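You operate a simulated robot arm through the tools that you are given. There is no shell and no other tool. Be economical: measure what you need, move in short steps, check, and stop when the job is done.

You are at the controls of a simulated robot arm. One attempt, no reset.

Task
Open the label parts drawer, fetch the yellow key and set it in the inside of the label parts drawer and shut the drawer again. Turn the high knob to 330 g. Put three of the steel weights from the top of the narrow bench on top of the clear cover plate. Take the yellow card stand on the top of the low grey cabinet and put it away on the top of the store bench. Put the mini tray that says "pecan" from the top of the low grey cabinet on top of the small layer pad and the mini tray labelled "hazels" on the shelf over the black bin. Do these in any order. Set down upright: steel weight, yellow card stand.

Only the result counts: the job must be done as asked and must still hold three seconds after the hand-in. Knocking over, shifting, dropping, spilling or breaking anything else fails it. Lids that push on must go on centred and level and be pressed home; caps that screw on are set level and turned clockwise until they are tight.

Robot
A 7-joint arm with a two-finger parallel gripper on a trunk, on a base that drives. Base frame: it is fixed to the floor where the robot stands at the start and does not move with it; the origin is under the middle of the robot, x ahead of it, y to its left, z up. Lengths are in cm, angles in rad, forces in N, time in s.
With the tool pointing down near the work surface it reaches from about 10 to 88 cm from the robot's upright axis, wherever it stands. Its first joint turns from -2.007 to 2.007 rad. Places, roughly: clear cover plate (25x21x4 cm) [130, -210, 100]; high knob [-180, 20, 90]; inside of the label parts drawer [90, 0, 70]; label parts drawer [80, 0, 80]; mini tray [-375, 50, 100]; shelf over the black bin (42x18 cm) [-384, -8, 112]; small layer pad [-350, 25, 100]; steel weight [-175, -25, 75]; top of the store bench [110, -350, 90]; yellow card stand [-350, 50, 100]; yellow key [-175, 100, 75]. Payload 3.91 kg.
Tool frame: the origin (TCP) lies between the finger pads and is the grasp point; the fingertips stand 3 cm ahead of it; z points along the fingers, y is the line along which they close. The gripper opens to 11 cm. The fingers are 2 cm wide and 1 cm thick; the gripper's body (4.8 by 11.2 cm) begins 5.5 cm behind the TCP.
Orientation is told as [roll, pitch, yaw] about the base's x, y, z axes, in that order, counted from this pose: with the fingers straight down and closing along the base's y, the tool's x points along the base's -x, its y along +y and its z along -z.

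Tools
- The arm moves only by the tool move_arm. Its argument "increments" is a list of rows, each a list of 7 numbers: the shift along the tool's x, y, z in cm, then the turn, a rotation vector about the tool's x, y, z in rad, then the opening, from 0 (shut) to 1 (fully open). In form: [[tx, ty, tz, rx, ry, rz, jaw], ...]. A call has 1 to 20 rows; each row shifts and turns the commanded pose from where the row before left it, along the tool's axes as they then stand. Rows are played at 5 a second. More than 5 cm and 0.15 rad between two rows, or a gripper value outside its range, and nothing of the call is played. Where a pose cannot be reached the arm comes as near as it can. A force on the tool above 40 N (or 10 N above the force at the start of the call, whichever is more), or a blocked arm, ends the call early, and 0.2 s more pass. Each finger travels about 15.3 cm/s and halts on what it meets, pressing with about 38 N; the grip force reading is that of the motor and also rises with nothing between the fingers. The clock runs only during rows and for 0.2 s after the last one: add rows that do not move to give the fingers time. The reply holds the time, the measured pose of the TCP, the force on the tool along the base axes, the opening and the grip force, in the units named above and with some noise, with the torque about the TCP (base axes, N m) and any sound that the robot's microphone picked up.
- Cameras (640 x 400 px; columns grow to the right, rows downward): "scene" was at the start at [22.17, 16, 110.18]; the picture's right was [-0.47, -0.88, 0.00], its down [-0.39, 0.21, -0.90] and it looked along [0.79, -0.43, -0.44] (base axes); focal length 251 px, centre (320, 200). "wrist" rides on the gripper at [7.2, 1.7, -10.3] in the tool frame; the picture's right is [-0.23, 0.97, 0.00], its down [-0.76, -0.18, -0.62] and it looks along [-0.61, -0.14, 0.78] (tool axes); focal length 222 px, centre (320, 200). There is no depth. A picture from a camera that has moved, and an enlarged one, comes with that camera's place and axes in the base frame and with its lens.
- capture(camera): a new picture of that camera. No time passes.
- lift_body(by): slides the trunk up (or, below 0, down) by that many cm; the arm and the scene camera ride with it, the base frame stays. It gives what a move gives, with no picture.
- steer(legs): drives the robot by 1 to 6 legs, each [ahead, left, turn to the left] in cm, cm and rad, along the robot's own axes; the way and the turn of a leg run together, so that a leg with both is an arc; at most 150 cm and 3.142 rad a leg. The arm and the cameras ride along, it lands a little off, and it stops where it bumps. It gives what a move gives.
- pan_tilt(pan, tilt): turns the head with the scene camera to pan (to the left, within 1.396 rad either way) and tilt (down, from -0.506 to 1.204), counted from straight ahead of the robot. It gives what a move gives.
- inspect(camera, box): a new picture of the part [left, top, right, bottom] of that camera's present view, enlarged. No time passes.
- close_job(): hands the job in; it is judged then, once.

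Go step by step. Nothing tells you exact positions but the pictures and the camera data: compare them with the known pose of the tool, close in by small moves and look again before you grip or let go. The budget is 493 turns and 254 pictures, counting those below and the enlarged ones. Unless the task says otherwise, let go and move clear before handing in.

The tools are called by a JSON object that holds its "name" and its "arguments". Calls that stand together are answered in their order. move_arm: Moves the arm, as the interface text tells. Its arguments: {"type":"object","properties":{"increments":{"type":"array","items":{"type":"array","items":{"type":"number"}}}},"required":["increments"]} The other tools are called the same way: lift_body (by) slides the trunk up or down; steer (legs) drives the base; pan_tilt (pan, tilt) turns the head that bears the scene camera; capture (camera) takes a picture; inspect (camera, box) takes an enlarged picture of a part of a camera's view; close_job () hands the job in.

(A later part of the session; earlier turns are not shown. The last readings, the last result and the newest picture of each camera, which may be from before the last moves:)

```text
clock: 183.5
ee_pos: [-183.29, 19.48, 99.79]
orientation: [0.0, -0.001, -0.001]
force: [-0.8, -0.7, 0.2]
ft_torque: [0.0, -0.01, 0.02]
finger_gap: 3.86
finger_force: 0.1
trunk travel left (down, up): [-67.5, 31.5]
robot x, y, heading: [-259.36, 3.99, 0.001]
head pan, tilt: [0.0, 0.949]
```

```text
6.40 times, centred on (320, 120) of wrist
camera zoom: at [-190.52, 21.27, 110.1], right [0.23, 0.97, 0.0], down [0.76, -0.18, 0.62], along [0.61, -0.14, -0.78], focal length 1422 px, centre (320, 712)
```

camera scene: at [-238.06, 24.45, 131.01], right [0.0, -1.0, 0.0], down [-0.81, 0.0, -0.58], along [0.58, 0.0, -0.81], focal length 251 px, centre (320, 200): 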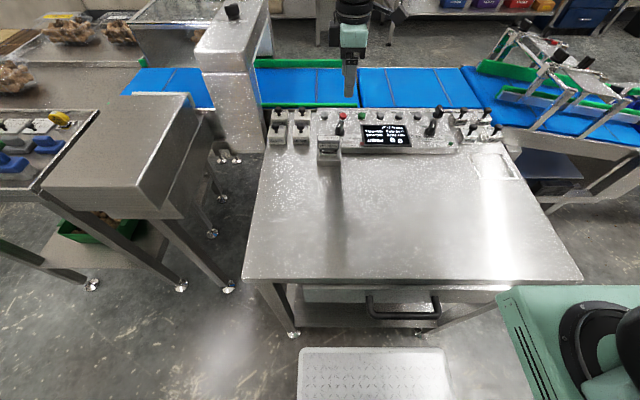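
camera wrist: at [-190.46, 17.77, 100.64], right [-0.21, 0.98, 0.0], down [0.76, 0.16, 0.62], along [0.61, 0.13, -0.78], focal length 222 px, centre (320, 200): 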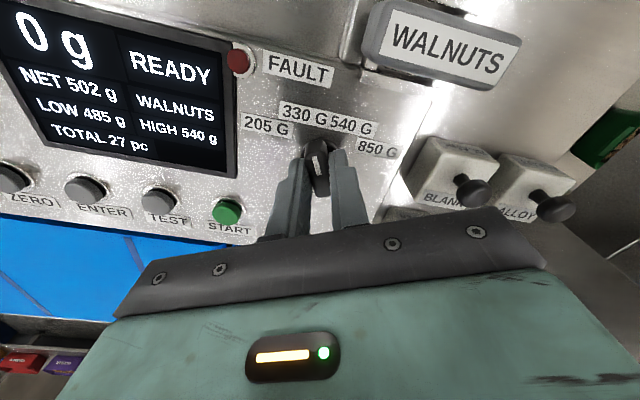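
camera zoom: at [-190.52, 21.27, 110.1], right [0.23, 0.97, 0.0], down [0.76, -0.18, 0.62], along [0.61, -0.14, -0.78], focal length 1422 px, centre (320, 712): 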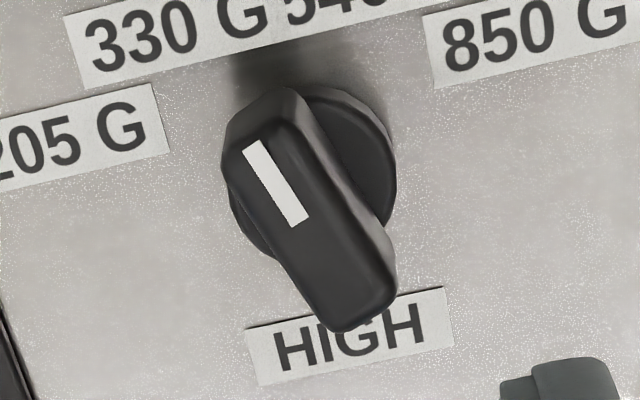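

{"name": "move_arm", "arguments": {"increments": [[0, 0, 3, 0, 0, -0.1, 0.35], [0, 0, 3, 0, 0, -0.1, 0.35], [0, 0, 3, 0, 0, -0.1, 0.35], [0, 0, 0.6, 0, 0, 0, 0.35], [0, 0, 0, 0, 0, 0, 0.15], [0, 0, 0, 0, 0, 0, 0.0], [0, 0, 0, 0, 0, 0, 0.0], [0, 0, 0, 0, 0, 0, 0.0], [0, 0, 0, 0, 0, -0.08, 0.0], [0, 0, 0, 0, 0, -0.08, 0.0], [0, -0.2, 0, 0, 0, 0, 0.0], [0, 0, 0, 0, 0, 0, 0.0]]}}

{"name": "inspect", "arguments": {"camera": "wrist", "box": [240, 110, 400, 210]}}

```text
clock: 186.1
ee_pos: [-183.47, 19.12, 89.94]
orientation: [0.003, 0.003, 0.463]
force: [0.4, -1.7, -19.1]
ft_torque: [0.45, -1.24, -0.01]
finger_gap: 1.38
finger_force: 44.9
trunk travel left (down, up): [-67.5, 31.5]
robot x, y, heading: [-259.15, 4.17, -0.001]
head pan, tilt: [0.0, 0.949]
```

```text
4.00 times, centred on (320, 160) of wrist
camera zoom: at [-190.53, 17.56, 100.32], right [-0.23, 0.97, 0.0], down [0.76, 0.18, 0.62], along [0.6, 0.14, -0.78], focal length 888 px, centre (320, 360)
```

zoom: 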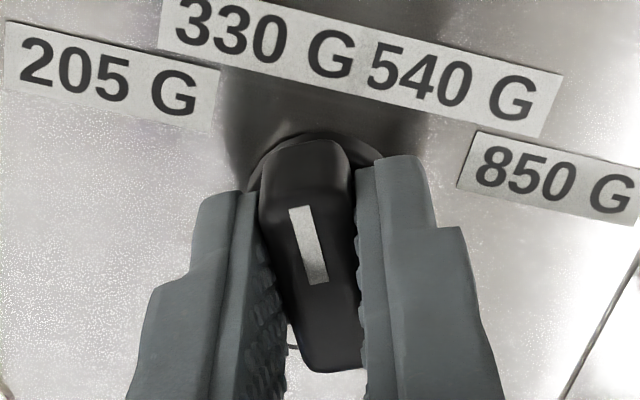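

Lateral force is near zero now. Release and check from the yaw-0 viewpoint.

{"name": "move_arm", "arguments": {"increments": [[0, 0, 0, 0, 0, 0, 0.1], [0, 0, 0, 0, 0, 0, 0.2], [0, 0, 0, 0, 0, 0, 0.35], [0, 0, -3, 0, 0, 0, 0.35], [0, 0, -3.6, 0, 0, 0, 0.35], [0, 0, -3, 0, 0, 0.1, 0.35], [0, 0, 0, 0, 0, 0.1, 0.35], [0, 0, 0, 0, 0, 0.1, 0.35], [0, 0, 0, 0, 0, 0.1, 0.35], [0, 0, 0, 0, 0, 0.06, 0.35]]}}

{"name": "inspect", "arguments": {"camera": "wrist", "box": [270, 90, 370, 150]}}

```text
clock: 188.3
ee_pos: [-183.33, 19.16, 99.8]
orientation: [0.001, 0.0, 0.001]
force: [-0.6, 0.4, 0.0]
ft_torque: [0.0, 0.0, -0.01]
finger_gap: 3.86
finger_force: 0.0
trunk travel left (down, up): [-67.5, 31.5]
robot x, y, heading: [-259.25, 3.91, -0.005]
head pan, tilt: [0.0, 0.949]
```

```text
6.40 times, centred on (320, 120) of wrist
camera zoom: at [-190.57, 20.91, 110.1], right [0.23, 0.97, 0.0], down [0.76, -0.18, 0.62], along [0.61, -0.14, -0.78], focal length 1422 px, centre (320, 712)
```

zoom: 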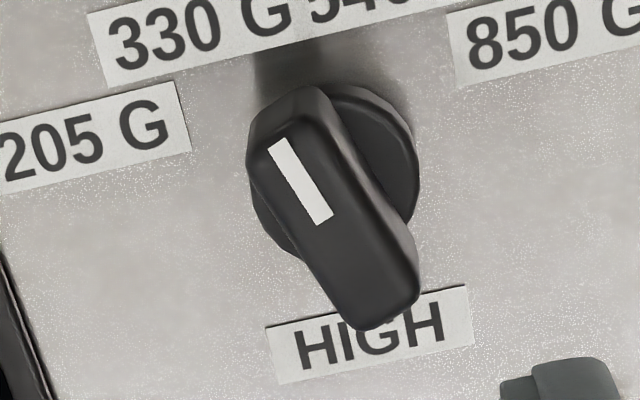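

The pointer returns to the same spot, a detent at 330 G. Knob done; now the key. Raise and slide along to its bench.

{"name": "lift_body", "arguments": {"by": 31}}

{"name": "steer", "arguments": {"legs": [[-8, 0, 0], [0, 95, 0]]}}

{"name": "pan_tilt", "arguments": {"pan": 0.0, "tilt": 0.85}}

{"name": "capture", "arguments": {"camera": "scene"}}

{"name": "capture", "arguments": {"camera": "wrist"}}

```text
clock: 191.4
ee_pos: [-183.43, 19.18, 130.78]
orientation: [-0.001, 0.003, 0.002]
force: [0.1, -0.1, -1.3]
ft_torque: [-0.01, 0.0, -0.03]
finger_gap: 3.84
finger_force: 0.2
trunk travel left (down, up): [-98.5, 0.5]
robot x, y, heading: [-259.27, 4.14, 0.004]
head pan, tilt: [0.0, 0.949]
```

```text
clock: 197.1
ee_pos: [-191.53, 115.27, 130.83]
orientation: [0.001, 0.002, 0.002]
force: [-1.1, 0.5, -0.1]
ft_torque: [0.01, 0.01, 0.02]
finger_gap: 3.87
finger_force: 0.1
trunk travel left (down, up): [-98.5, 0.5]
robot x, y, heading: [-267.71, 100.04, -0.001]
head pan, tilt: [0.0, 0.949]
```

```text
clock: 197.7
ee_pos: [-191.66, 115.24, 130.84]
orientation: [0.001, 0.0, 0.003]
force: [-0.8, 0.1, 0.3]
ft_torque: [0.01, 0.0, -0.02]
finger_gap: 3.82
finger_force: 0.1
trunk travel left (down, up): [-98.5, 0.5]
robot x, y, heading: [-267.52, 100.15, 0.002]
head pan, tilt: [0.0, 0.85]
```

```text
144 pictures are left
camera scene: at [-245.7, 120.5, 162.76], right [0.0, -1.0, 0.0], down [-0.75, 0.0, -0.66], along [0.66, 0.0, -0.75], focal length 251 px, centre (320, 200)
```

scene: 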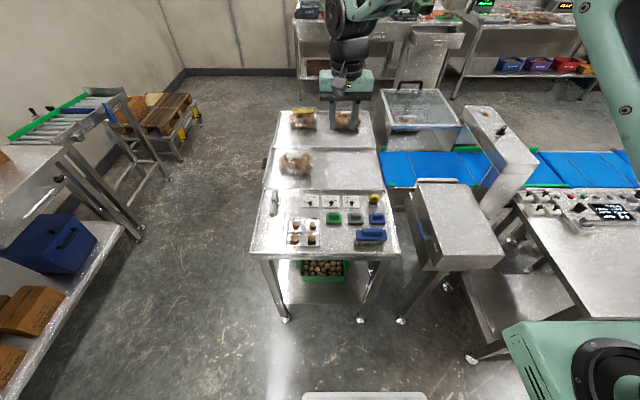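

```text
143 pictures are left
camera wrist: at [-198.75, 117.05, 141.09], right [0.22, 0.97, 0.0], down [0.76, -0.17, 0.62], along [0.61, -0.14, -0.78], focal length 222 px, centre (320, 200)
```

wrist: 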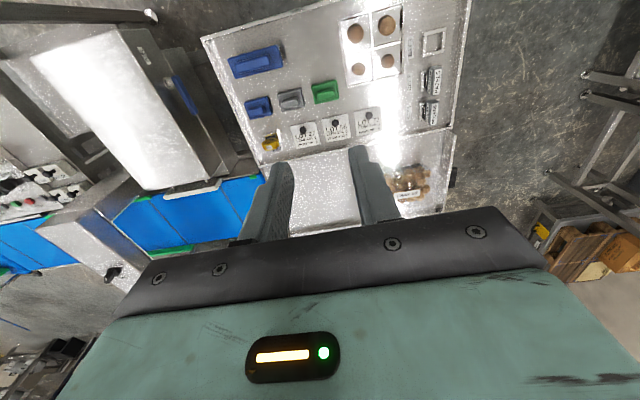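

{"name": "inspect", "arguments": {"camera": "wrist", "box": [240, 110, 320, 170]}}

{"name": "inspect", "arguments": {"camera": "scene", "box": [340, 180, 400, 220]}}

```text
6.67 times, centred on (280, 140) of wrist
camera zoom: at [-198.75, 117.05, 141.09], right [0.22, 0.97, 0.0], down [0.76, -0.17, 0.62], along [0.61, -0.14, -0.78], focal length 1481 px, centre (587, 600)
```

zoom: 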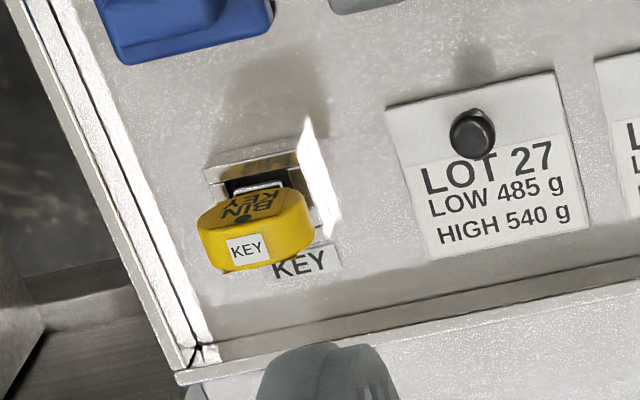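

```text
10.00 times, centred on (370, 200) of scene
camera zoom: at [-245.7, 120.5, 162.76], right [0.0, -1.0, 0.0], down [-0.75, 0.0, -0.66], along [0.66, 0.0, -0.75], focal length 2507 px, centre (-180, 200)
```

zoom: 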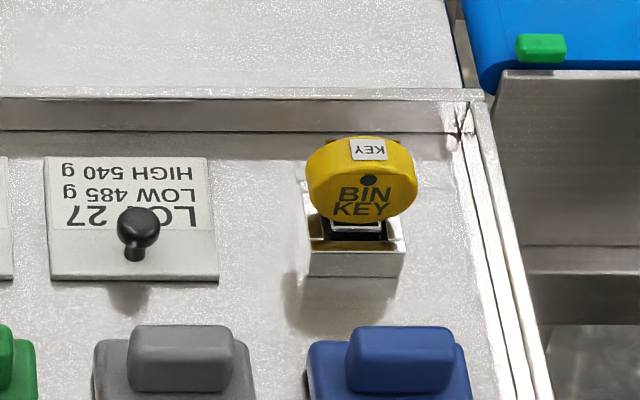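

{"name": "steer", "arguments": {"legs": [[20, 0, 0]]}}

{"name": "move_arm", "arguments": {"increments": [[0, 0, 0, 0, 0, -0.143, 0.5], [0, 0, 0, 0, 0, -0.143, 0.5], [0, 0, 0, 0, 0, -0.143, 0.5], [0, 0, 0, 0, 0, -0.143, 0.5], [0, 0, 0, 0, 0, -0.143, 0.5], [0, 0, 0, 0, 0, -0.143, 0.5], [0, 0, 0, 0, 0, -0.143, 0.5], [0, 0, 0, 0, 0, -0.143, 0.5], [0, 0, 0, 0, 0, -0.143, 0.5], [0, 0, 0, 0, 0, -0.143, 0.5], [0, 0, 0, 0, 0, -0.138, 0.5], [4.3, 1.1, 0, 0, 0, 0, 0.5], [4.3, 1.1, 0, 0, 0, 0, 0.5], [4.3, 1.1, 0, 0, 0, 0, 0.5], [4.3, 1.1, 0, 0, 0, 0, 0.5]]}}

{"name": "lift_body", "arguments": {"by": -32}}

{"name": "capture", "arguments": {"camera": "wrist"}}

{"name": "capture", "arguments": {"camera": "scene"}}

```text
clock: 199.4
ee_pos: [-170.95, 115.48, 130.75]
orientation: [0.0, 0.0, 0.004]
force: [-0.7, -0.1, 0.5]
ft_torque: [0.01, 0.03, 0.01]
finger_gap: 3.86
finger_force: 0.1
trunk travel left (down, up): [-98.5, 0.5]
robot x, y, heading: [-247.12, 100.03, 0.004]
head pan, tilt: [0.0, 0.85]
```

```text
clock: 202.6
ee_pos: [-175.35, 98.37, 131.01]
orientation: [0.0, 0.0, 1.574]
force: [-0.6, -0.5, 0.1]
ft_torque: [-0.02, 0.03, 0.03]
finger_gap: 5.5
finger_force: 0.1
trunk travel left (down, up): [-98.5, 0.5]
robot x, y, heading: [-247.01, 100.14, 0.005]
head pan, tilt: [0.0, 0.85]
```

```text
clock: 205.7
ee_pos: [-175.3, 98.21, 98.93]
orientation: [0.002, 0.0, 1.574]
force: [-0.6, -0.6, 0.4]
ft_torque: [0.01, 0.0, 0.01]
finger_gap: 5.52
finger_force: 0.1
trunk travel left (down, up): [-66.5, 32.5]
robot x, y, heading: [-246.92, 100.26, 0.004]
head pan, tilt: [0.0, 0.85]
```

```text
140 pictures are left
camera wrist: at [-176.9, 91.09, 109.3], right [-0.97, 0.23, 0.0], down [0.18, 0.76, 0.62], along [0.14, 0.61, -0.78], focal length 222 px, centre (320, 200)
```

wrist: 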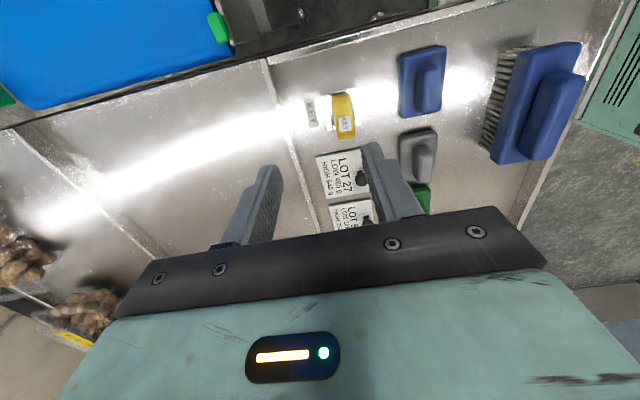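

```text
139 pictures are left
camera scene: at [-225.07, 120.61, 130.76], right [0.0, -1.0, 0.0], down [-0.75, 0.0, -0.66], along [0.66, 0.0, -0.75], focal length 251 px, centre (320, 200)
```

scene: 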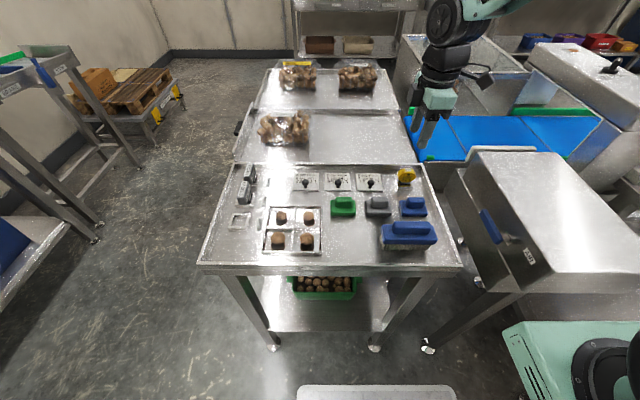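

{"name": "inspect", "arguments": {"camera": "wrist", "box": [290, 70, 390, 150]}}

{"name": "inspect", "arguments": {"camera": "scene", "box": [370, 140, 450, 200]}}

```text
5.00 times, centred on (340, 110) of wrist
camera zoom: at [-176.9, 91.09, 109.3], right [-0.97, 0.23, 0.0], down [0.18, 0.76, 0.62], along [0.14, 0.61, -0.78], focal length 1111 px, centre (220, 650)
```

zoom: 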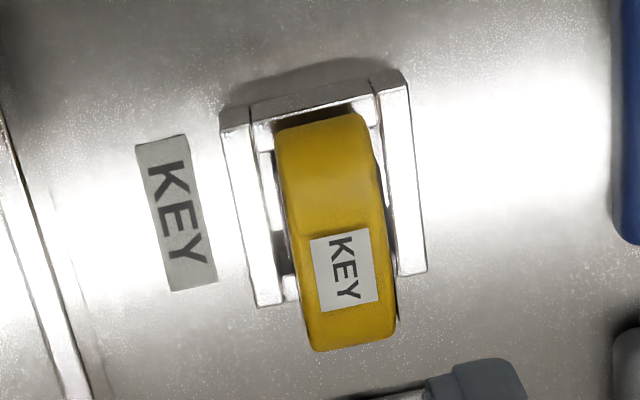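

```text
6.67 times, centred on (410, 170) of scene
camera zoom: at [-225.07, 120.61, 130.76], right [0.0, -1.0, 0.0], down [-0.75, 0.0, -0.66], along [0.66, 0.0, -0.75], focal length 1671 px, centre (-280, 400)
```

zoom: 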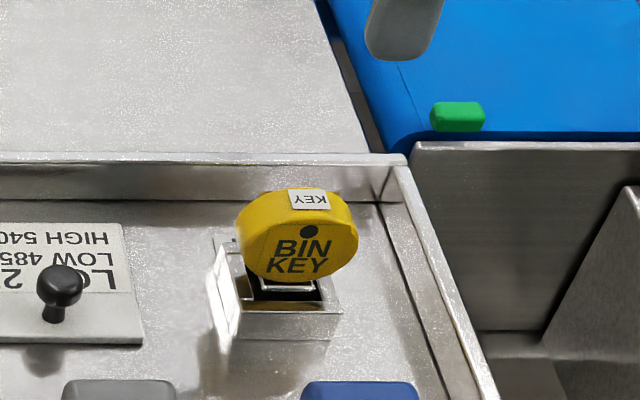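

{"name": "move_arm", "arguments": {"increments": [[0, 2.2, 0, 0, 0, 0, 0.45], [0, 0, 4, 0, 0, 0, 0.45], [0, 0, 3.5, 0, 0, 0, 0.45]]}}

{"name": "inspect", "arguments": {"camera": "wrist", "box": [220, 80, 420, 220]}}

{"name": "inspect", "arguments": {"camera": "scene", "box": [370, 130, 450, 190]}}

```text
clock: 206.5
ee_pos: [-177.71, 98.13, 91.36]
orientation: [0.001, 0.001, 1.572]
force: [-0.1, 0.2, 0.2]
ft_torque: [-0.03, -0.02, -0.01]
finger_gap: 4.96
finger_force: 0.1
trunk travel left (down, up): [-66.5, 32.5]
robot x, y, heading: [-247.24, 100.15, -0.001]
head pan, tilt: [0.0, 0.85]
```

```text
2.86 times, centred on (320, 150) of wrist
camera zoom: at [-179.32, 90.93, 101.79], right [-0.97, 0.23, 0.0], down [0.18, 0.76, 0.62], along [0.14, 0.61, -0.78], focal length 635 px, centre (320, 343)
```

zoom: 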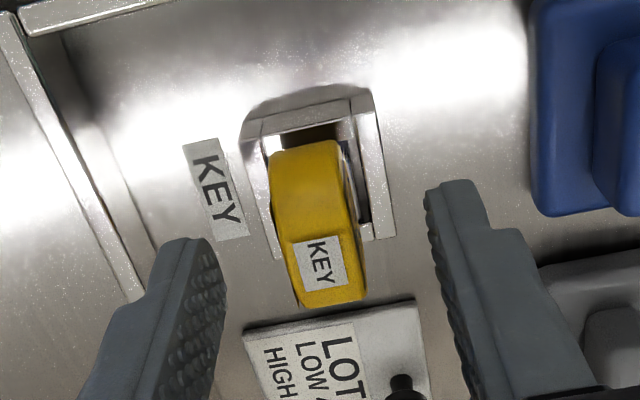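

```text
6.67 times, centred on (410, 160) of scene
camera zoom: at [-225.1, 120.61, 130.77], right [0.0, -1.0, 0.0], down [-0.75, 0.0, -0.66], along [0.66, 0.0, -0.75], focal length 1671 px, centre (-280, 467)
```

zoom: 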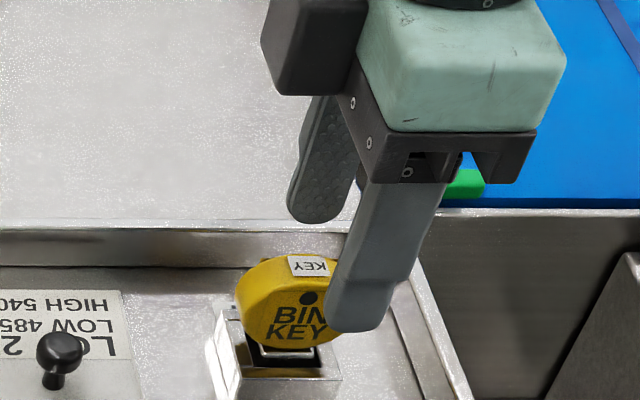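

{"name": "move_arm", "arguments": {"increments": [[-0.8, 0, 1.6, 0, 0, 0, 0.45], [0, 0, 1.5, 0, 0, 0, 0.45]]}}

{"name": "inspect", "arguments": {"camera": "scene", "box": [370, 130, 450, 190]}}

```text
clock: 207.1
ee_pos: [-177.57, 99.05, 88.39]
orientation: [0.001, 0.001, 1.573]
force: [0.5, 0.5, 0.2]
ft_torque: [0.0, -0.01, 0.01]
finger_gap: 4.94
finger_force: 0.1
trunk travel left (down, up): [-66.5, 32.5]
robot x, y, heading: [-246.75, 100.28, 0.001]
head pan, tilt: [0.0, 0.85]
```

```text
6.67 times, centred on (410, 160) of scene
camera zoom: at [-225.09, 120.61, 130.77], right [0.0, -1.0, 0.0], down [-0.75, 0.0, -0.66], along [0.66, 0.0, -0.75], focal length 1671 px, centre (-280, 467)
```

zoom: 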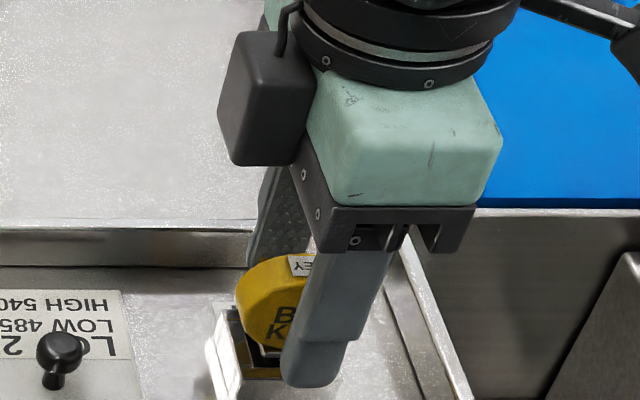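

{"name": "move_arm", "arguments": {"increments": [[0, 0, 0, 0, 0, 0, 0.25], [0, 0, 0, 0, 0, 0, 0.1], [0, 0, 0, 0, 0, 0, 0.0], [0, 0, 0, 0, 0, 0, 0.0], [0, 0, -1, 0, 0, 0, 0.0], [0, 0, -2, 0, 0, 0, 0.0]]}}

{"name": "inspect", "arguments": {"camera": "scene", "box": [350, 110, 450, 190]}}

```text
clock: 208.5
ee_pos: [-177.65, 98.89, 91.62]
orientation: [0.002, 0.001, 1.573]
force: [-0.2, 0.1, 0.1]
ft_torque: [-0.04, -0.01, 0.0]
finger_gap: 1.68
finger_force: 38.3
trunk travel left (down, up): [-66.5, 32.5]
robot x, y, heading: [-247.04, 99.98, 0.007]
head pan, tilt: [0.0, 0.85]
```

```text
5.00 times, centred on (400, 150) of scene
camera zoom: at [-225.05, 120.62, 130.75], right [0.0, -1.0, 0.0], down [-0.75, 0.0, -0.66], along [0.66, 0.0, -0.75], focal length 1254 px, centre (-80, 450)
```

zoom: 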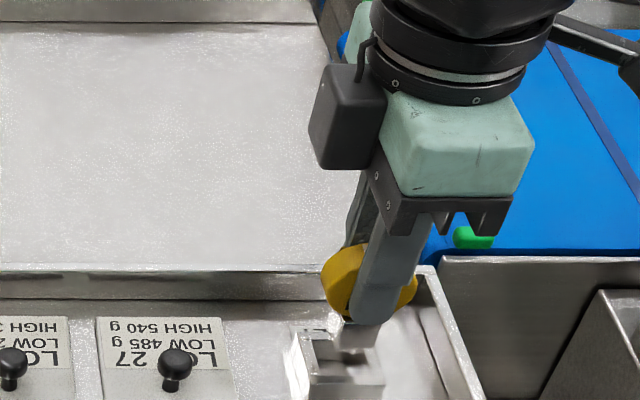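

{"name": "lift_body", "arguments": {"by": 32}}

{"name": "steer", "arguments": {"legs": [[-22, 0, 0], [0, 95, 0]]}}

{"name": "capture", "arguments": {"camera": "wrist"}}

```text
clock: 211.7
ee_pos: [-177.55, 98.88, 123.52]
orientation: [0.002, -0.001, 1.573]
force: [1.0, -1.0, 0.0]
ft_torque: [0.0, 0.01, -0.01]
finger_gap: 1.71
finger_force: 37.7
trunk travel left (down, up): [-98.5, 0.5]
robot x, y, heading: [-246.75, 99.97, 0.006]
head pan, tilt: [0.0, 0.85]
```

```text
clock: 217.9
ee_pos: [-200.4, 193.37, 123.44]
orientation: [0.001, -0.001, 1.577]
force: [-1.2, 0.4, 0.6]
ft_torque: [0.02, 0.01, 0.0]
finger_gap: 1.72
finger_force: 38.1
trunk travel left (down, up): [-98.5, 0.5]
robot x, y, heading: [-270.08, 194.12, 0.013]
head pan, tilt: [0.0, 0.85]
```

```text
132 pictures are left
camera wrist: at [-201.94, 186.26, 133.76], right [-0.98, 0.22, 0.0], down [0.17, 0.76, 0.62], along [0.14, 0.61, -0.78], focal length 222 px, centre (320, 200)
```

wrist: 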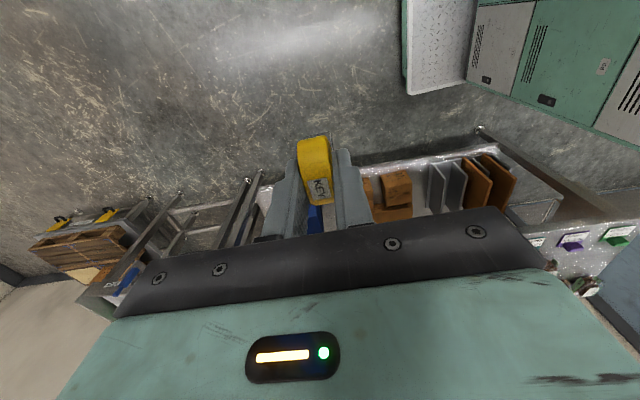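

{"name": "steer", "arguments": {"legs": [[0, 0, -0.013], [120, 0, 0], [110, 0, 0], [0, -95, 0], [0, -95, 0]]}}

{"name": "pan_tilt", "arguments": {"pan": -0.2, "tilt": 0.85}}

{"name": "capture", "arguments": {"camera": "scene"}}

{"name": "capture", "arguments": {"camera": "wrist"}}

```text
clock: 238.9
ee_pos: [32.77, 2.03, 123.48]
orientation: [0.003, -0.001, 1.585]
force: [0.2, -0.4, -0.5]
ft_torque: [-0.02, 0.02, 0.02]
finger_gap: 1.72
finger_force: 38.0
trunk travel left (down, up): [-98.5, 0.5]
robot x, y, heading: [-36.8, 2.7, 0.015]
head pan, tilt: [0.0, 0.85]
```

```text
clock: 239.6
ee_pos: [32.77, 1.9, 123.49]
orientation: [0.001, 0.001, 1.584]
force: [0.7, 0.0, -0.3]
ft_torque: [-0.02, 0.01, 0.02]
finger_gap: 1.7
finger_force: 37.8
trunk travel left (down, up): [-98.5, 0.5]
robot x, y, heading: [-36.17, 2.54, 0.014]
head pan, tilt: [-0.201, 0.85]
```

```text
131 pictures are left
camera scene: at [-15.12, 21.59, 162.76], right [-0.18, -0.98, 0.0], down [-0.74, 0.14, -0.66], along [0.65, -0.12, -0.75], focal length 251 px, centre (320, 200)
```

scene: 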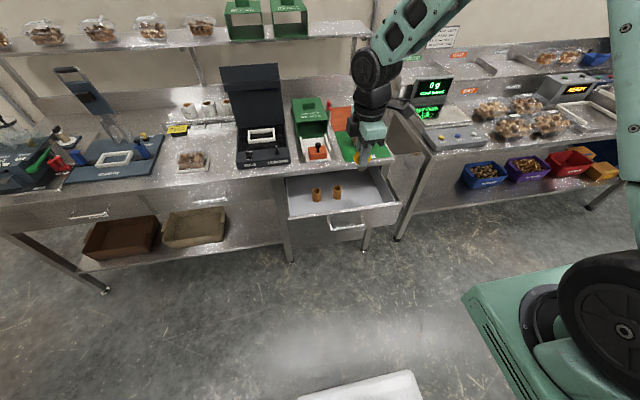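

```text
130 pictures are left
camera wrist: at [31.24, -5.22, 133.76], right [-0.98, 0.21, 0.0], down [0.17, 0.76, 0.62], along [0.13, 0.61, -0.78], focal length 222 px, centre (320, 200)
```

wrist: 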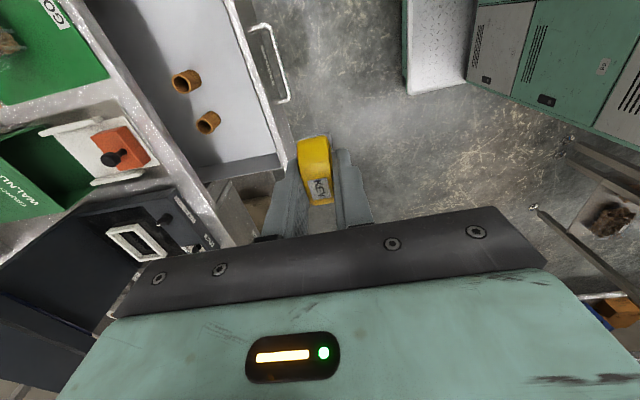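

{"name": "inspect", "arguments": {"camera": "scene", "box": [270, 100, 430, 240]}}

```text
2.86 times, centred on (350, 170) of scene
camera zoom: at [-15.12, 21.59, 162.76], right [-0.18, -0.98, 0.0], down [-0.74, 0.14, -0.66], along [0.65, -0.12, -0.75], focal length 716 px, centre (234, 286)
```

zoom: 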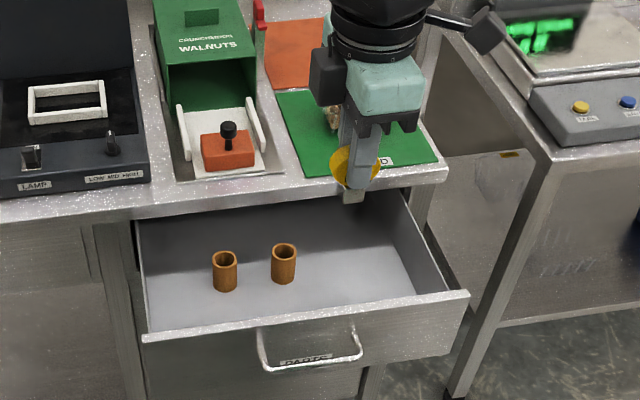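

Free area in the drawer is the right side. I'll go to about (54, -11) over it.

{"name": "steer", "arguments": {"legs": [[14, 0, -0.015]]}}

{"name": "move_arm", "arguments": {"increments": [[3.3, -2, 0, 0, 0, 0, 0], [3.3, -2, 0, 0, 0, 0, 0], [3.3, -2, 0, 0, 0, 0, 0], [3.0, -1, 0, 0, 0, 0, 0]]}}

{"name": "lift_body", "arguments": {"by": -35}}

{"name": "capture", "arguments": {"camera": "scene"}}

{"name": "capture", "arguments": {"camera": "wrist"}}

```text
clock: 240.9
ee_pos: [46.46, 0.91, 123.58]
orientation: [-0.002, -0.001, 1.569]
force: [-0.3, -0.2, -0.5]
ft_torque: [0.01, -0.01, -0.04]
finger_gap: 1.73
finger_force: 38.2
trunk travel left (down, up): [-98.5, 0.5]
robot x, y, heading: [-22.74, 3.09, -0.001]
head pan, tilt: [-0.201, 0.85]
```

```text
clock: 241.9
ee_pos: [53.9, -11.92, 123.49]
orientation: [0.002, 0.0, 1.57]
force: [0.0, 0.3, -0.5]
ft_torque: [-0.08, -0.01, -0.01]
finger_gap: 1.71
finger_force: 37.9
trunk travel left (down, up): [-98.5, 0.5]
robot x, y, heading: [-22.58, 2.34, 0.006]
head pan, tilt: [-0.201, 0.85]
```

```text
clock: 245.3
ee_pos: [53.92, -12.02, 88.54]
orientation: [0.003, 0.002, 1.569]
force: [-0.5, 0.2, -0.7]
ft_torque: [-0.03, -0.05, 0.0]
finger_gap: 1.71
finger_force: 37.6
trunk travel left (down, up): [-63.5, 35.5]
robot x, y, heading: [-23.06, 2.7, 0.002]
head pan, tilt: [-0.201, 0.85]
```

```text
128 pictures are left
camera scene: at [-1.09, 21.37, 127.76], right [-0.2, -0.98, 0.0], down [-0.74, 0.15, -0.66], along [0.65, -0.13, -0.75], focal length 251 px, centre (320, 200)
```

scene: 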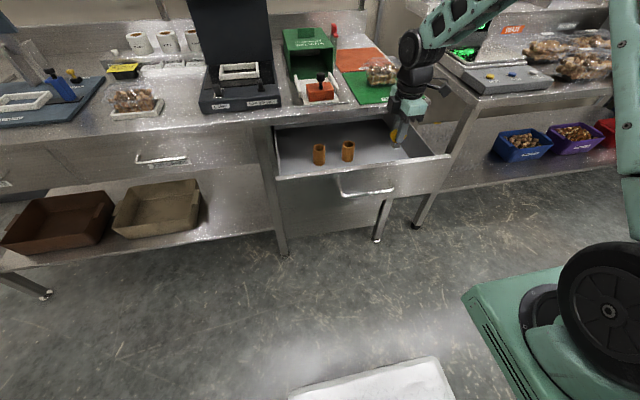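

```text
127 pictures are left
camera wrist: at [52.22, -19.12, 98.77], right [-0.97, 0.23, 0.0], down [0.18, 0.76, 0.62], along [0.14, 0.61, -0.78], focal length 222 px, centre (320, 200)
```

wrist: 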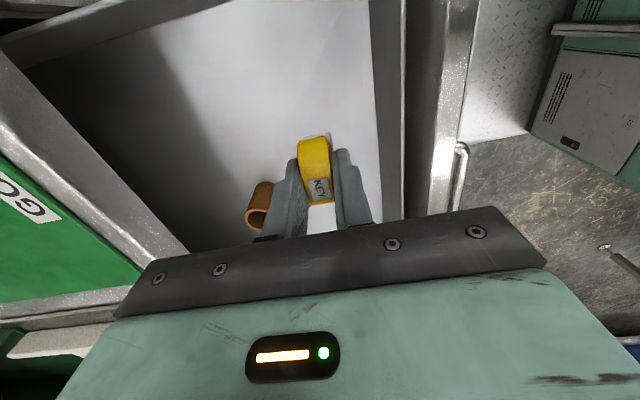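

{"name": "move_arm", "arguments": {"increments": [[1.5, 0, 2.5, 0, 0, 0, 0], [0, 0, 2.5, 0, 0, 0, 0], [0, 0, 2.5, 0, 0, 0, 0]]}}

{"name": "inspect", "arguments": {"camera": "scene", "box": [270, 80, 460, 200]}}

{"name": "capture", "arguments": {"camera": "wrist"}}

```text
clock: 246.2
ee_pos: [53.74, -13.47, 80.72]
orientation: [-0.001, -0.001, 1.572]
force: [0.2, 0.6, -0.4]
ft_torque: [0.02, 0.0, -0.03]
finger_gap: 1.7
finger_force: 37.4
trunk travel left (down, up): [-63.5, 35.5]
robot x, y, heading: [-22.87, 2.32, -0.002]
head pan, tilt: [-0.201, 0.85]
```

```text
3.33 times, centred on (365, 140) of scene
camera zoom: at [-1.11, 21.38, 127.77], right [-0.2, -0.98, 0.0], down [-0.74, 0.15, -0.66], along [0.65, -0.13, -0.75], focal length 836 px, centre (170, 400)
```

zoom: 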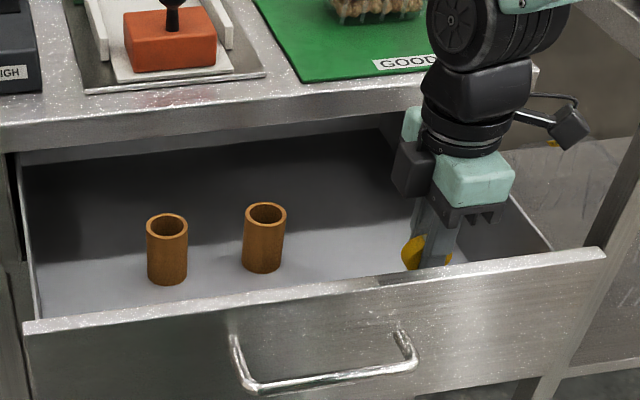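

```text
125 pictures are left
camera wrist: at [52.15, -20.63, 91.11], right [-0.97, 0.23, 0.0], down [0.18, 0.76, 0.62], along [0.14, 0.61, -0.78], focal length 222 px, centre (320, 200)
```

wrist: 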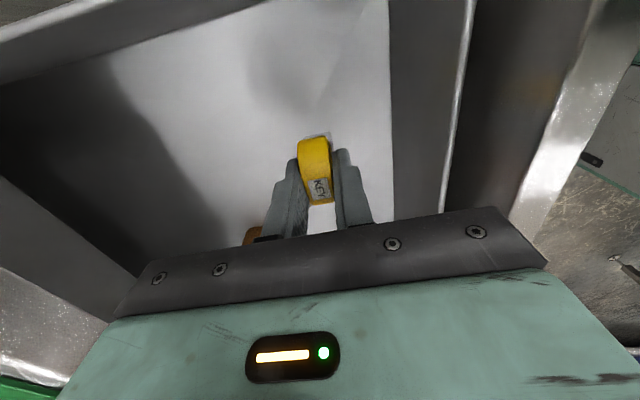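

{"name": "move_arm", "arguments": {"increments": [[0, 0, 1, 0, 0, 0, 0], [0, 0, 1, 0, 0, 0, 0], [0, 0, 0.7, 0, 0, 0, 0], [0, 0, 0.5, 0, 0, 0, 0]]}}

```text
clock: 247.2
ee_pos: [53.69, -13.51, 77.75]
orientation: [0.001, 0.001, 1.569]
force: [0.6, 0.2, -1.1]
ft_torque: [0.02, -0.02, -0.01]
finger_gap: 1.7
finger_force: 38.4
trunk travel left (down, up): [-63.5, 35.5]
robot x, y, heading: [-23.09, 2.69, -0.001]
head pan, tilt: [-0.201, 0.85]
```

{"name": "move_arm", "arguments": {"increments": [[0, 0, 0.5, 0, 0, 0, 0], [0, 0, 0.5, 0, 0, 0, 0], [0, 0, 0.5, 0, 0, 0, 0]]}}

{"name": "capture", "arguments": {"camera": "wrist"}}

```text
clock: 248.0
ee_pos: [54.14, -13.42, 76.84]
orientation: [-0.013, 0.001, 1.571]
force: [1.6, 0.8, 17.3]
ft_torque: [-0.03, 0.12, -0.06]
finger_gap: 1.73
finger_force: 37.6
trunk travel left (down, up): [-63.5, 35.5]
robot x, y, heading: [-22.71, 2.67, -0.001]
head pan, tilt: [-0.201, 0.85]
stopped in row 3: the force on the tool passed its limit at 51 N (the readings are from after the stop); the commanded pose is now the measured one
```

```text
124 pictures are left
camera wrist: at [52.46, -20.63, 87.06], right [-0.97, 0.23, -0.01], down [0.17, 0.76, 0.62], along [0.15, 0.61, -0.78], focal length 222 px, centre (320, 200)
```

wrist: 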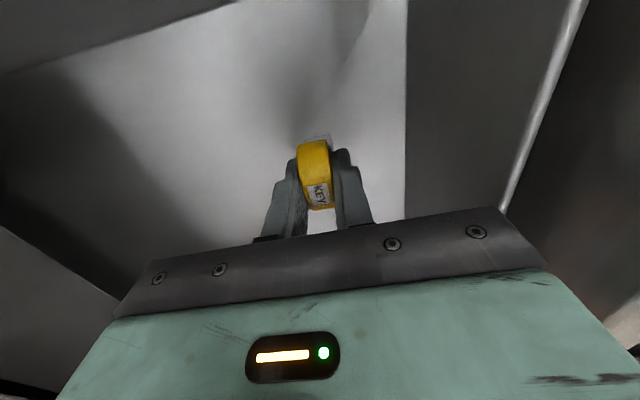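

{"name": "move_arm", "arguments": {"increments": [[0, 0, -0.2, 0, 0, 0, 0.0], [0, 0, 0, 0, 0, 0, 0.22], [0, 0, 0, 0, 0, 0, 0.3], [0, 0, 0, 0, 0, 0, 0.35], [0, 0, 0, 0, 0, 0, 0.35], [0, 0, -2, 0, 0, 0, 0.4], [0, 0, -3, 0, 0, 0, 0.4], [0, 0, -4, 0, 0, 0, 0.4], [0, 0, -4, 0, 0, 0, 0.4]]}}

{"name": "capture", "arguments": {"camera": "wrist"}}

```text
clock: 250.0
ee_pos: [54.21, -13.43, 90.23]
orientation: [-0.006, 0.001, 1.571]
force: [0.0, -0.6, -0.3]
ft_torque: [0.0, 0.05, 0.02]
finger_gap: 4.4
finger_force: 0.1
trunk travel left (down, up): [-63.5, 35.5]
robot x, y, heading: [-22.53, 2.61, -0.0]
head pan, tilt: [-0.201, 0.85]
```

```text
123 pictures are left
camera wrist: at [52.52, -20.6, 100.45], right [-0.97, 0.23, -0.01], down [0.17, 0.76, 0.62], along [0.15, 0.61, -0.78], focal length 222 px, centre (320, 200)
```

wrist: 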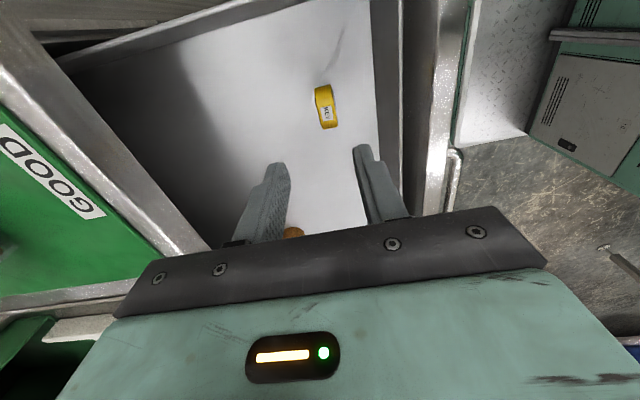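

The key is in the drawer. I'll back out, turn the fingers horizontal, and push the drawer shut at its centre.

{"name": "lift_body", "arguments": {"by": 25}}

{"name": "steer", "arguments": {"legs": [[-32, 0, 0]]}}

{"name": "move_arm", "arguments": {"increments": [[0, 0, 0, 0.143, 0, 0, 0], [0, 0, 0, 0.143, 0, 0, 0], [0, 0, 0, 0.143, 0, 0, 0], [0, 0, 0, 0.143, 0, 0, 0], [0, 0, 0, 0.143, 0, 0, 0], [0, 0, 0, 0.143, 0, 0, 0], [0, 0, 0, 0.143, 0, 0, 0], [0, 0, 0, 0.143, 0, 0, 0], [0, 0, 0, 0.143, 0, 0, 0], [0, 0, 0, 0.143, 0, 0, 0], [0, 0, 0, 0.141, 0, 0, 0], [-3.4, 0, 0, 0, 0, 0, 0], [-3.4, 0, 0, 0, 0, 0, 0], [-3.3, 0, 0, 0, 0, 0, 0], [-3.3, 0, 0, 0, 0, 0, 0]]}}

{"name": "capture", "arguments": {"camera": "scene"}}

```text
clock: 252.6
ee_pos: [54.24, -13.47, 115.2]
orientation: [-0.008, 0.0, 1.573]
force: [-0.4, -0.2, 0.1]
ft_torque: [-0.03, -0.03, -0.02]
finger_gap: 4.4
finger_force: 0.0
trunk travel left (down, up): [-88.5, 10.5]
robot x, y, heading: [-22.74, 2.28, 0.002]
head pan, tilt: [-0.201, 0.85]
```

```text
clock: 254.7
ee_pos: [22.05, -13.7, 115.15]
orientation: [-0.008, 0.002, 1.567]
force: [0.1, 0.2, -1.0]
ft_torque: [0.01, 0.03, -0.02]
finger_gap: 4.38
finger_force: 0.1
trunk travel left (down, up): [-88.5, 10.5]
robot x, y, heading: [-55.0, 2.68, -0.006]
head pan, tilt: [-0.201, 0.85]
```

```text
clock: 257.9
ee_pos: [22.03, -0.66, 115.16]
orientation: [-1.576, 0.001, 1.566]
force: [0.1, -0.1, -0.5]
ft_torque: [0.0, -0.02, 0.0]
finger_gap: 0.0
finger_force: 37.6
trunk travel left (down, up): [-88.5, 10.5]
robot x, y, heading: [-55.08, 2.76, 0.001]
head pan, tilt: [-0.201, 0.85]
```

```text
122 pictures are left
camera scene: at [-33.17, 21.26, 152.77], right [-0.2, -0.98, 0.0], down [-0.74, 0.15, -0.66], along [0.65, -0.13, -0.75], focal length 251 px, centre (320, 200)
```

scene: 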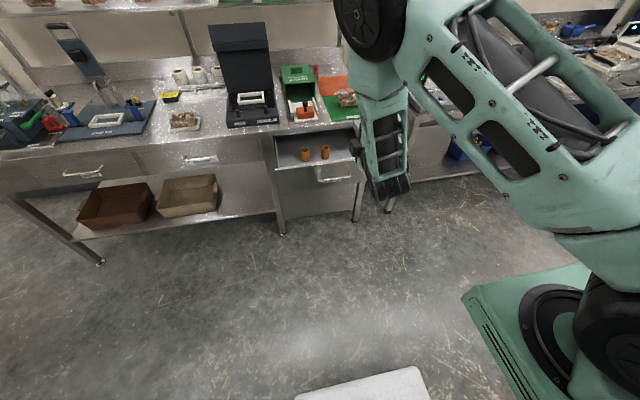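

{"name": "lift_body", "arguments": {"by": -40}}

{"name": "steer", "arguments": {"legs": [[16, 0, 0]]}}

{"name": "capture", "arguments": {"camera": "wrist"}}

```text
clock: 261.8
ee_pos: [22.07, -0.75, 75.13]
orientation: [-1.579, 0.0, 1.566]
force: [-0.2, 0.4, -0.1]
ft_torque: [0.03, 0.01, 0.02]
finger_gap: 0.0
finger_force: 37.6
trunk travel left (down, up): [-48.5, 50.5]
robot x, y, heading: [-54.67, 2.34, -0.001]
head pan, tilt: [-0.201, 0.85]
```

```text
clock: 263.2
ee_pos: [38.08, -0.85, 75.28]
orientation: [-1.578, 0.0, 1.566]
force: [0.6, 0.0, -0.3]
ft_torque: [0.04, -0.01, 0.01]
finger_gap: 0.0
finger_force: 37.4
trunk travel left (down, up): [-48.5, 50.5]
robot x, y, heading: [-38.98, 2.52, -0.002]
head pan, tilt: [-0.201, 0.85]
```

```text
121 pictures are left
camera wrist: at [27.76, -7.87, 73.34], right [0.01, 0.23, -0.97], down [-0.62, 0.77, 0.17], along [0.78, 0.6, 0.15], focal length 222 px, centre (320, 200)
```

wrist: 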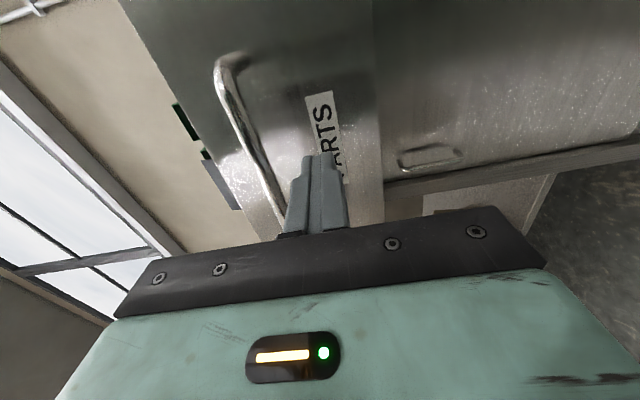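

{"name": "steer", "arguments": {"legs": [[6, 0, 0], [6, 0, 0], [6, 0, 0]]}}

{"name": "steer", "arguments": {"legs": [[5, 0, 0], [4, 0, 0]]}}

```text
clock: 265.3
ee_pos: [56.15, -0.97, 75.17]
orientation: [-1.579, 0.001, 1.565]
force: [-0.5, -0.5, -0.1]
ft_torque: [-0.01, -0.02, -0.01]
finger_gap: 0.02
finger_force: 37.9
trunk travel left (down, up): [-48.5, 50.5]
robot x, y, heading: [-21.0, 2.23, -0.0]
head pan, tilt: [-0.201, 0.85]
```

```text
clock: 266.7
ee_pos: [65.15, -1.05, 75.04]
orientation: [-1.576, 0.002, 1.563]
force: [-0.3, -0.6, -0.8]
ft_torque: [0.01, -0.04, 0.07]
finger_gap: 0.0
finger_force: 37.6
trunk travel left (down, up): [-48.5, 50.5]
robot x, y, heading: [-11.94, 2.23, -0.008]
head pan, tilt: [-0.201, 0.85]
```

{"name": "move_arm", "arguments": {"increments": [[0, 0, 0.7, 0, 0, 0, 0], [0, 0, 0.7, 0, 0, 0, 0], [0, 0, 0.7, 0, 0, 0, 0], [0, 0, 0.7, 0, 0, 0, 0], [0, 0, 0.5, 0, 0, 0, 0], [0, 0, 0.5, 0, 0, 0, 0]]}}

{"name": "capture", "arguments": {"camera": "scene"}}

```text
clock: 267.5
ee_pos: [66.54, -0.99, 75.19]
orientation: [-1.575, -0.001, 1.562]
force: [-20.2, 0.0, 11.0]
ft_torque: [0.08, -0.29, 0.17]
finger_gap: 0.01
finger_force: 37.6
trunk travel left (down, up): [-48.5, 50.5]
robot x, y, heading: [-11.92, 2.48, -0.005]
head pan, tilt: [-0.201, 0.85]
stopped in row 3: the force on the tool passed its limit at 55 N (the readings are from after the stop); the commanded pose is now the measured one
```

```text
120 pictures are left
camera scene: at [9.74, 21.03, 112.81], right [-0.21, -0.98, 0.0], down [-0.73, 0.15, -0.66], along [0.65, -0.14, -0.75], focal length 251 px, centre (320, 200)
```

scene: 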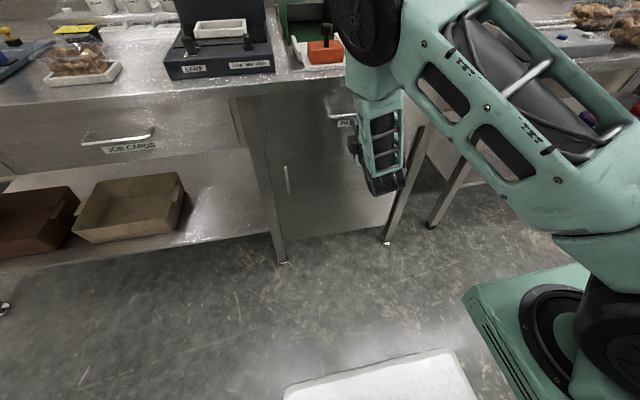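

{"name": "steer", "arguments": {"legs": [[-50, 0, 0]]}}

{"name": "inspect", "arguments": {"camera": "scene", "box": [240, 60, 480, 220]}}

```text
clock: 270.5
ee_pos: [15.49, -1.01, 75.02]
orientation: [-1.574, 0.001, 1.558]
force: [0.2, 0.0, -0.4]
ft_torque: [-0.03, 0.0, 0.0]
finger_gap: 0.0
finger_force: 37.7
trunk travel left (down, up): [-48.5, 50.5]
robot x, y, heading: [-63.11, 3.09, -0.011]
head pan, tilt: [-0.201, 0.85]
```

```text
2.50 times, centred on (360, 140) of scene
camera zoom: at [-41.21, 21.39, 112.76], right [-0.21, -0.98, 0.0], down [-0.73, 0.16, -0.66], along [0.65, -0.14, -0.75], focal length 627 px, centre (220, 350)
```

zoom: 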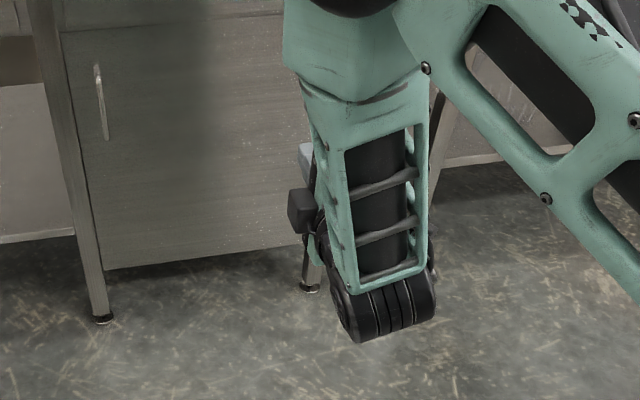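

{"name": "lift_body", "arguments": {"by": 40}}

{"name": "move_arm", "arguments": {"increments": [[0, 0, 0, -0.143, 0, 0, 0.5], [0, 0, 0, -0.143, 0, 0, 0.5], [0, 0, 0, -0.143, 0, 0, 0.5], [0, 0, 0, -0.143, 0, 0, 0.5], [0, 0, 0, -0.143, 0, 0, 0.5], [0, 0, 0, -0.143, 0, 0, 0.5], [0, 0, 0, -0.143, 0, 0, 0.5], [0, 0, 0, -0.143, 0, 0, 0.5], [0, 0, 0, -0.143, 0, 0, 0.5], [0, 0, 0, -0.143, 0, 0, 0.5], [0, 0, 0, -0.141, 0, 0, 0.5]]}}

{"name": "pan_tilt", "arguments": {"pan": -0.3, "tilt": 0.5}}

{"name": "capture", "arguments": {"camera": "scene"}}

```text
clock: 274.3
ee_pos: [15.55, -0.9, 114.97]
orientation: [-1.574, 0.002, 1.557]
force: [0.6, -0.4, 0.2]
ft_torque: [-0.03, 0.02, -0.05]
finger_gap: 0.02
finger_force: 37.1
trunk travel left (down, up): [-88.5, 10.5]
robot x, y, heading: [-63.45, 2.99, -0.012]
head pan, tilt: [-0.201, 0.85]
```

```text
clock: 276.7
ee_pos: [15.44, -0.95, 115.13]
orientation: [-0.003, 0.0, 1.558]
force: [0.4, -0.4, 1.0]
ft_torque: [-0.03, 0.01, 0.02]
finger_gap: 5.51
finger_force: 0.2
trunk travel left (down, up): [-88.5, 10.5]
robot x, y, heading: [-63.4, 2.85, -0.011]
head pan, tilt: [-0.201, 0.85]
```

```text
clock: 277.5
ee_pos: [15.51, -0.93, 115.01]
orientation: [-0.004, 0.002, 1.557]
force: [-1.4, -0.1, -0.4]
ft_torque: [0.0, -0.05, -0.02]
finger_gap: 5.48
finger_force: 0.0
trunk travel left (down, up): [-88.5, 10.5]
robot x, y, heading: [-62.93, 2.99, -0.013]
head pan, tilt: [-0.3, 0.499]
```

```text
118 pictures are left
camera scene: at [-40.19, 20.24, 155.75], right [-0.31, -0.95, 0.0], down [-0.46, 0.15, -0.88], along [0.84, -0.27, -0.48], focal length 251 px, centre (320, 200)
```

scene: 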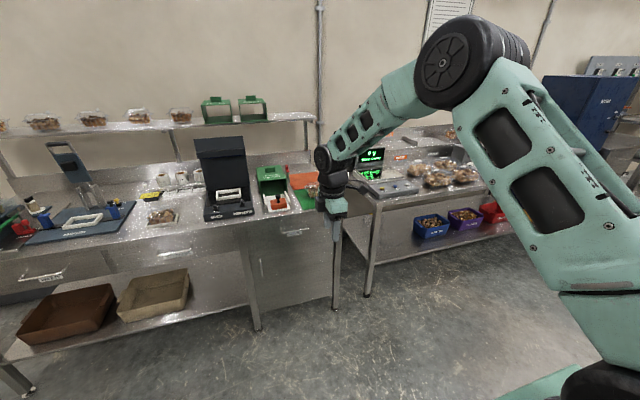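

{"name": "steer", "arguments": {"legs": [[10, 0, 0.012], [0, -90, 0], [0, -90, 0]]}}

{"name": "pan_tilt", "arguments": {"pan": 0.0, "tilt": 0.5}}

{"name": "capture", "arguments": {"camera": "scene"}}

{"name": "pan_tilt", "arguments": {"pan": -0.9, "tilt": 0.5}}

{"name": "capture", "arguments": {"camera": "scene"}}

```text
clock: 287.3
ee_pos: [28.29, -176.97, 114.98]
orientation: [-0.002, 0.001, 1.596]
force: [0.4, -0.4, -0.5]
ft_torque: [-0.02, 0.01, 0.0]
finger_gap: 5.51
finger_force: 0.1
trunk travel left (down, up): [-88.5, 10.5]
robot x, y, heading: [-50.53, -175.9, 0.033]
head pan, tilt: [-0.3, 0.499]
```

```text
clock: 288.1
ee_pos: [28.16, -177.02, 115.02]
orientation: [-0.003, 0.002, 1.598]
force: [-0.3, -0.3, 1.0]
ft_torque: [-0.02, 0.01, 0.01]
finger_gap: 5.47
finger_force: 0.0
trunk travel left (down, up): [-88.5, 10.5]
robot x, y, heading: [-50.74, -176.38, 0.028]
head pan, tilt: [0.0, 0.499]
```

```text
117 pictures are left
camera scene: at [-27.94, -155.34, 155.76], right [0.03, -1.0, 0.0], down [-0.48, -0.01, -0.88], along [0.88, 0.02, -0.48], focal length 251 px, centre (320, 200)
```

scene: 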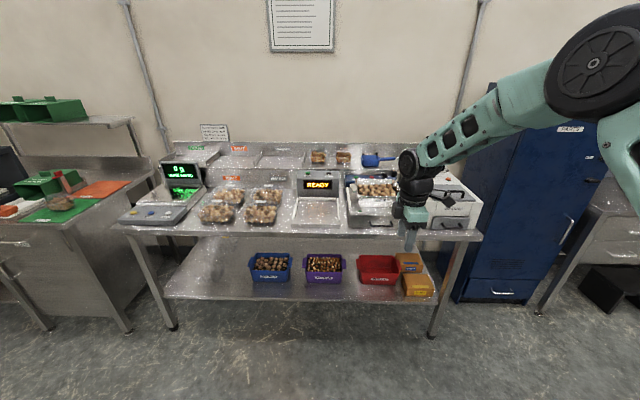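

```text
clock: 289.3
ee_pos: [28.25, -176.92, 114.93]
orientation: [0.001, 0.001, 1.598]
force: [0.1, -0.6, 0.3]
ft_torque: [-0.02, -0.01, 0.01]
finger_gap: 5.52
finger_force: 0.0
trunk travel left (down, up): [-88.5, 10.5]
robot x, y, heading: [-50.59, -175.91, 0.031]
head pan, tilt: [-0.901, 0.499]
```

```text
116 pictures are left
camera scene: at [-31.18, -162.55, 155.76], right [-0.77, -0.64, 0.0], down [-0.31, 0.37, -0.88], along [0.56, -0.67, -0.48], focal length 251 px, centre (320, 200)
```

scene: 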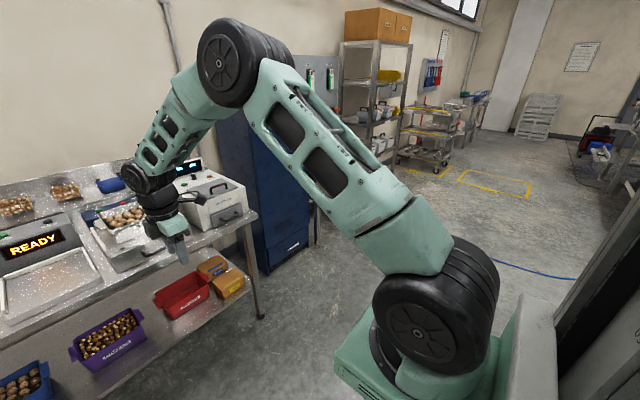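

{"name": "steer", "arguments": {"legs": [[0, 0, -0.03], [20, -38, 0]]}}

{"name": "pan_tilt", "arguments": {"pan": 0.15, "tilt": 0.6}}

{"name": "capture", "arguments": {"camera": "scene"}}

{"name": "capture", "arguments": {"camera": "wrist"}}

```text
clock: 292.3
ee_pos: [48.17, -216.56, 115.02]
orientation: [-0.002, 0.002, 1.57]
force: [0.1, -0.3, -0.1]
ft_torque: [-0.02, 0.01, 0.03]
finger_gap: 5.49
finger_force: 0.1
trunk travel left (down, up): [-88.5, 10.5]
robot x, y, heading: [-30.65, -213.92, 0.004]
head pan, tilt: [-0.901, 0.499]
```

```text
clock: 293.6
ee_pos: [48.22, -216.61, 114.93]
orientation: [-0.003, 0.002, 1.57]
force: [-1.0, 0.3, -0.3]
ft_torque: [0.02, 0.0, 0.04]
finger_gap: 5.51
finger_force: 0.1
trunk travel left (down, up): [-88.5, 10.5]
robot x, y, heading: [-29.99, -213.29, 0.003]
head pan, tilt: [0.15, 0.6]
```

```text
115 pictures are left
camera scene: at [-7.74, -192.14, 154.85], right [0.15, -0.99, 0.0], down [-0.56, -0.08, -0.83], along [0.82, 0.12, -0.56], focal length 251 px, centre (320, 200)
```

scene: 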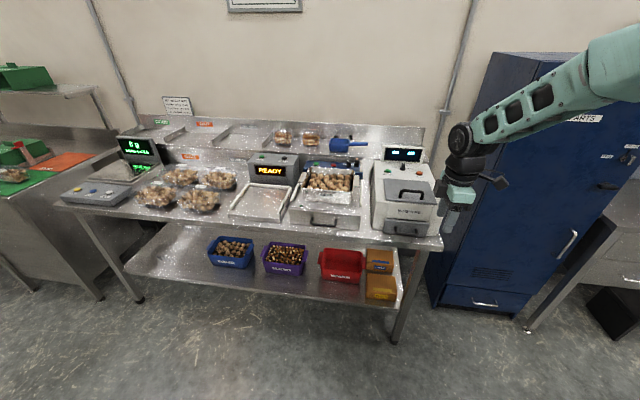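

```text
114 pictures are left
camera wrist: at [46.52, -223.73, 125.3], right [-0.97, 0.23, 0.0], down [0.18, 0.76, 0.62], along [0.14, 0.61, -0.78], focal length 222 px, centre (320, 200)
```

wrist: 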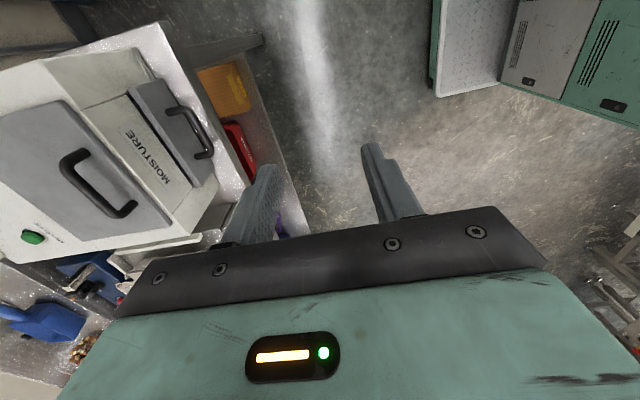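

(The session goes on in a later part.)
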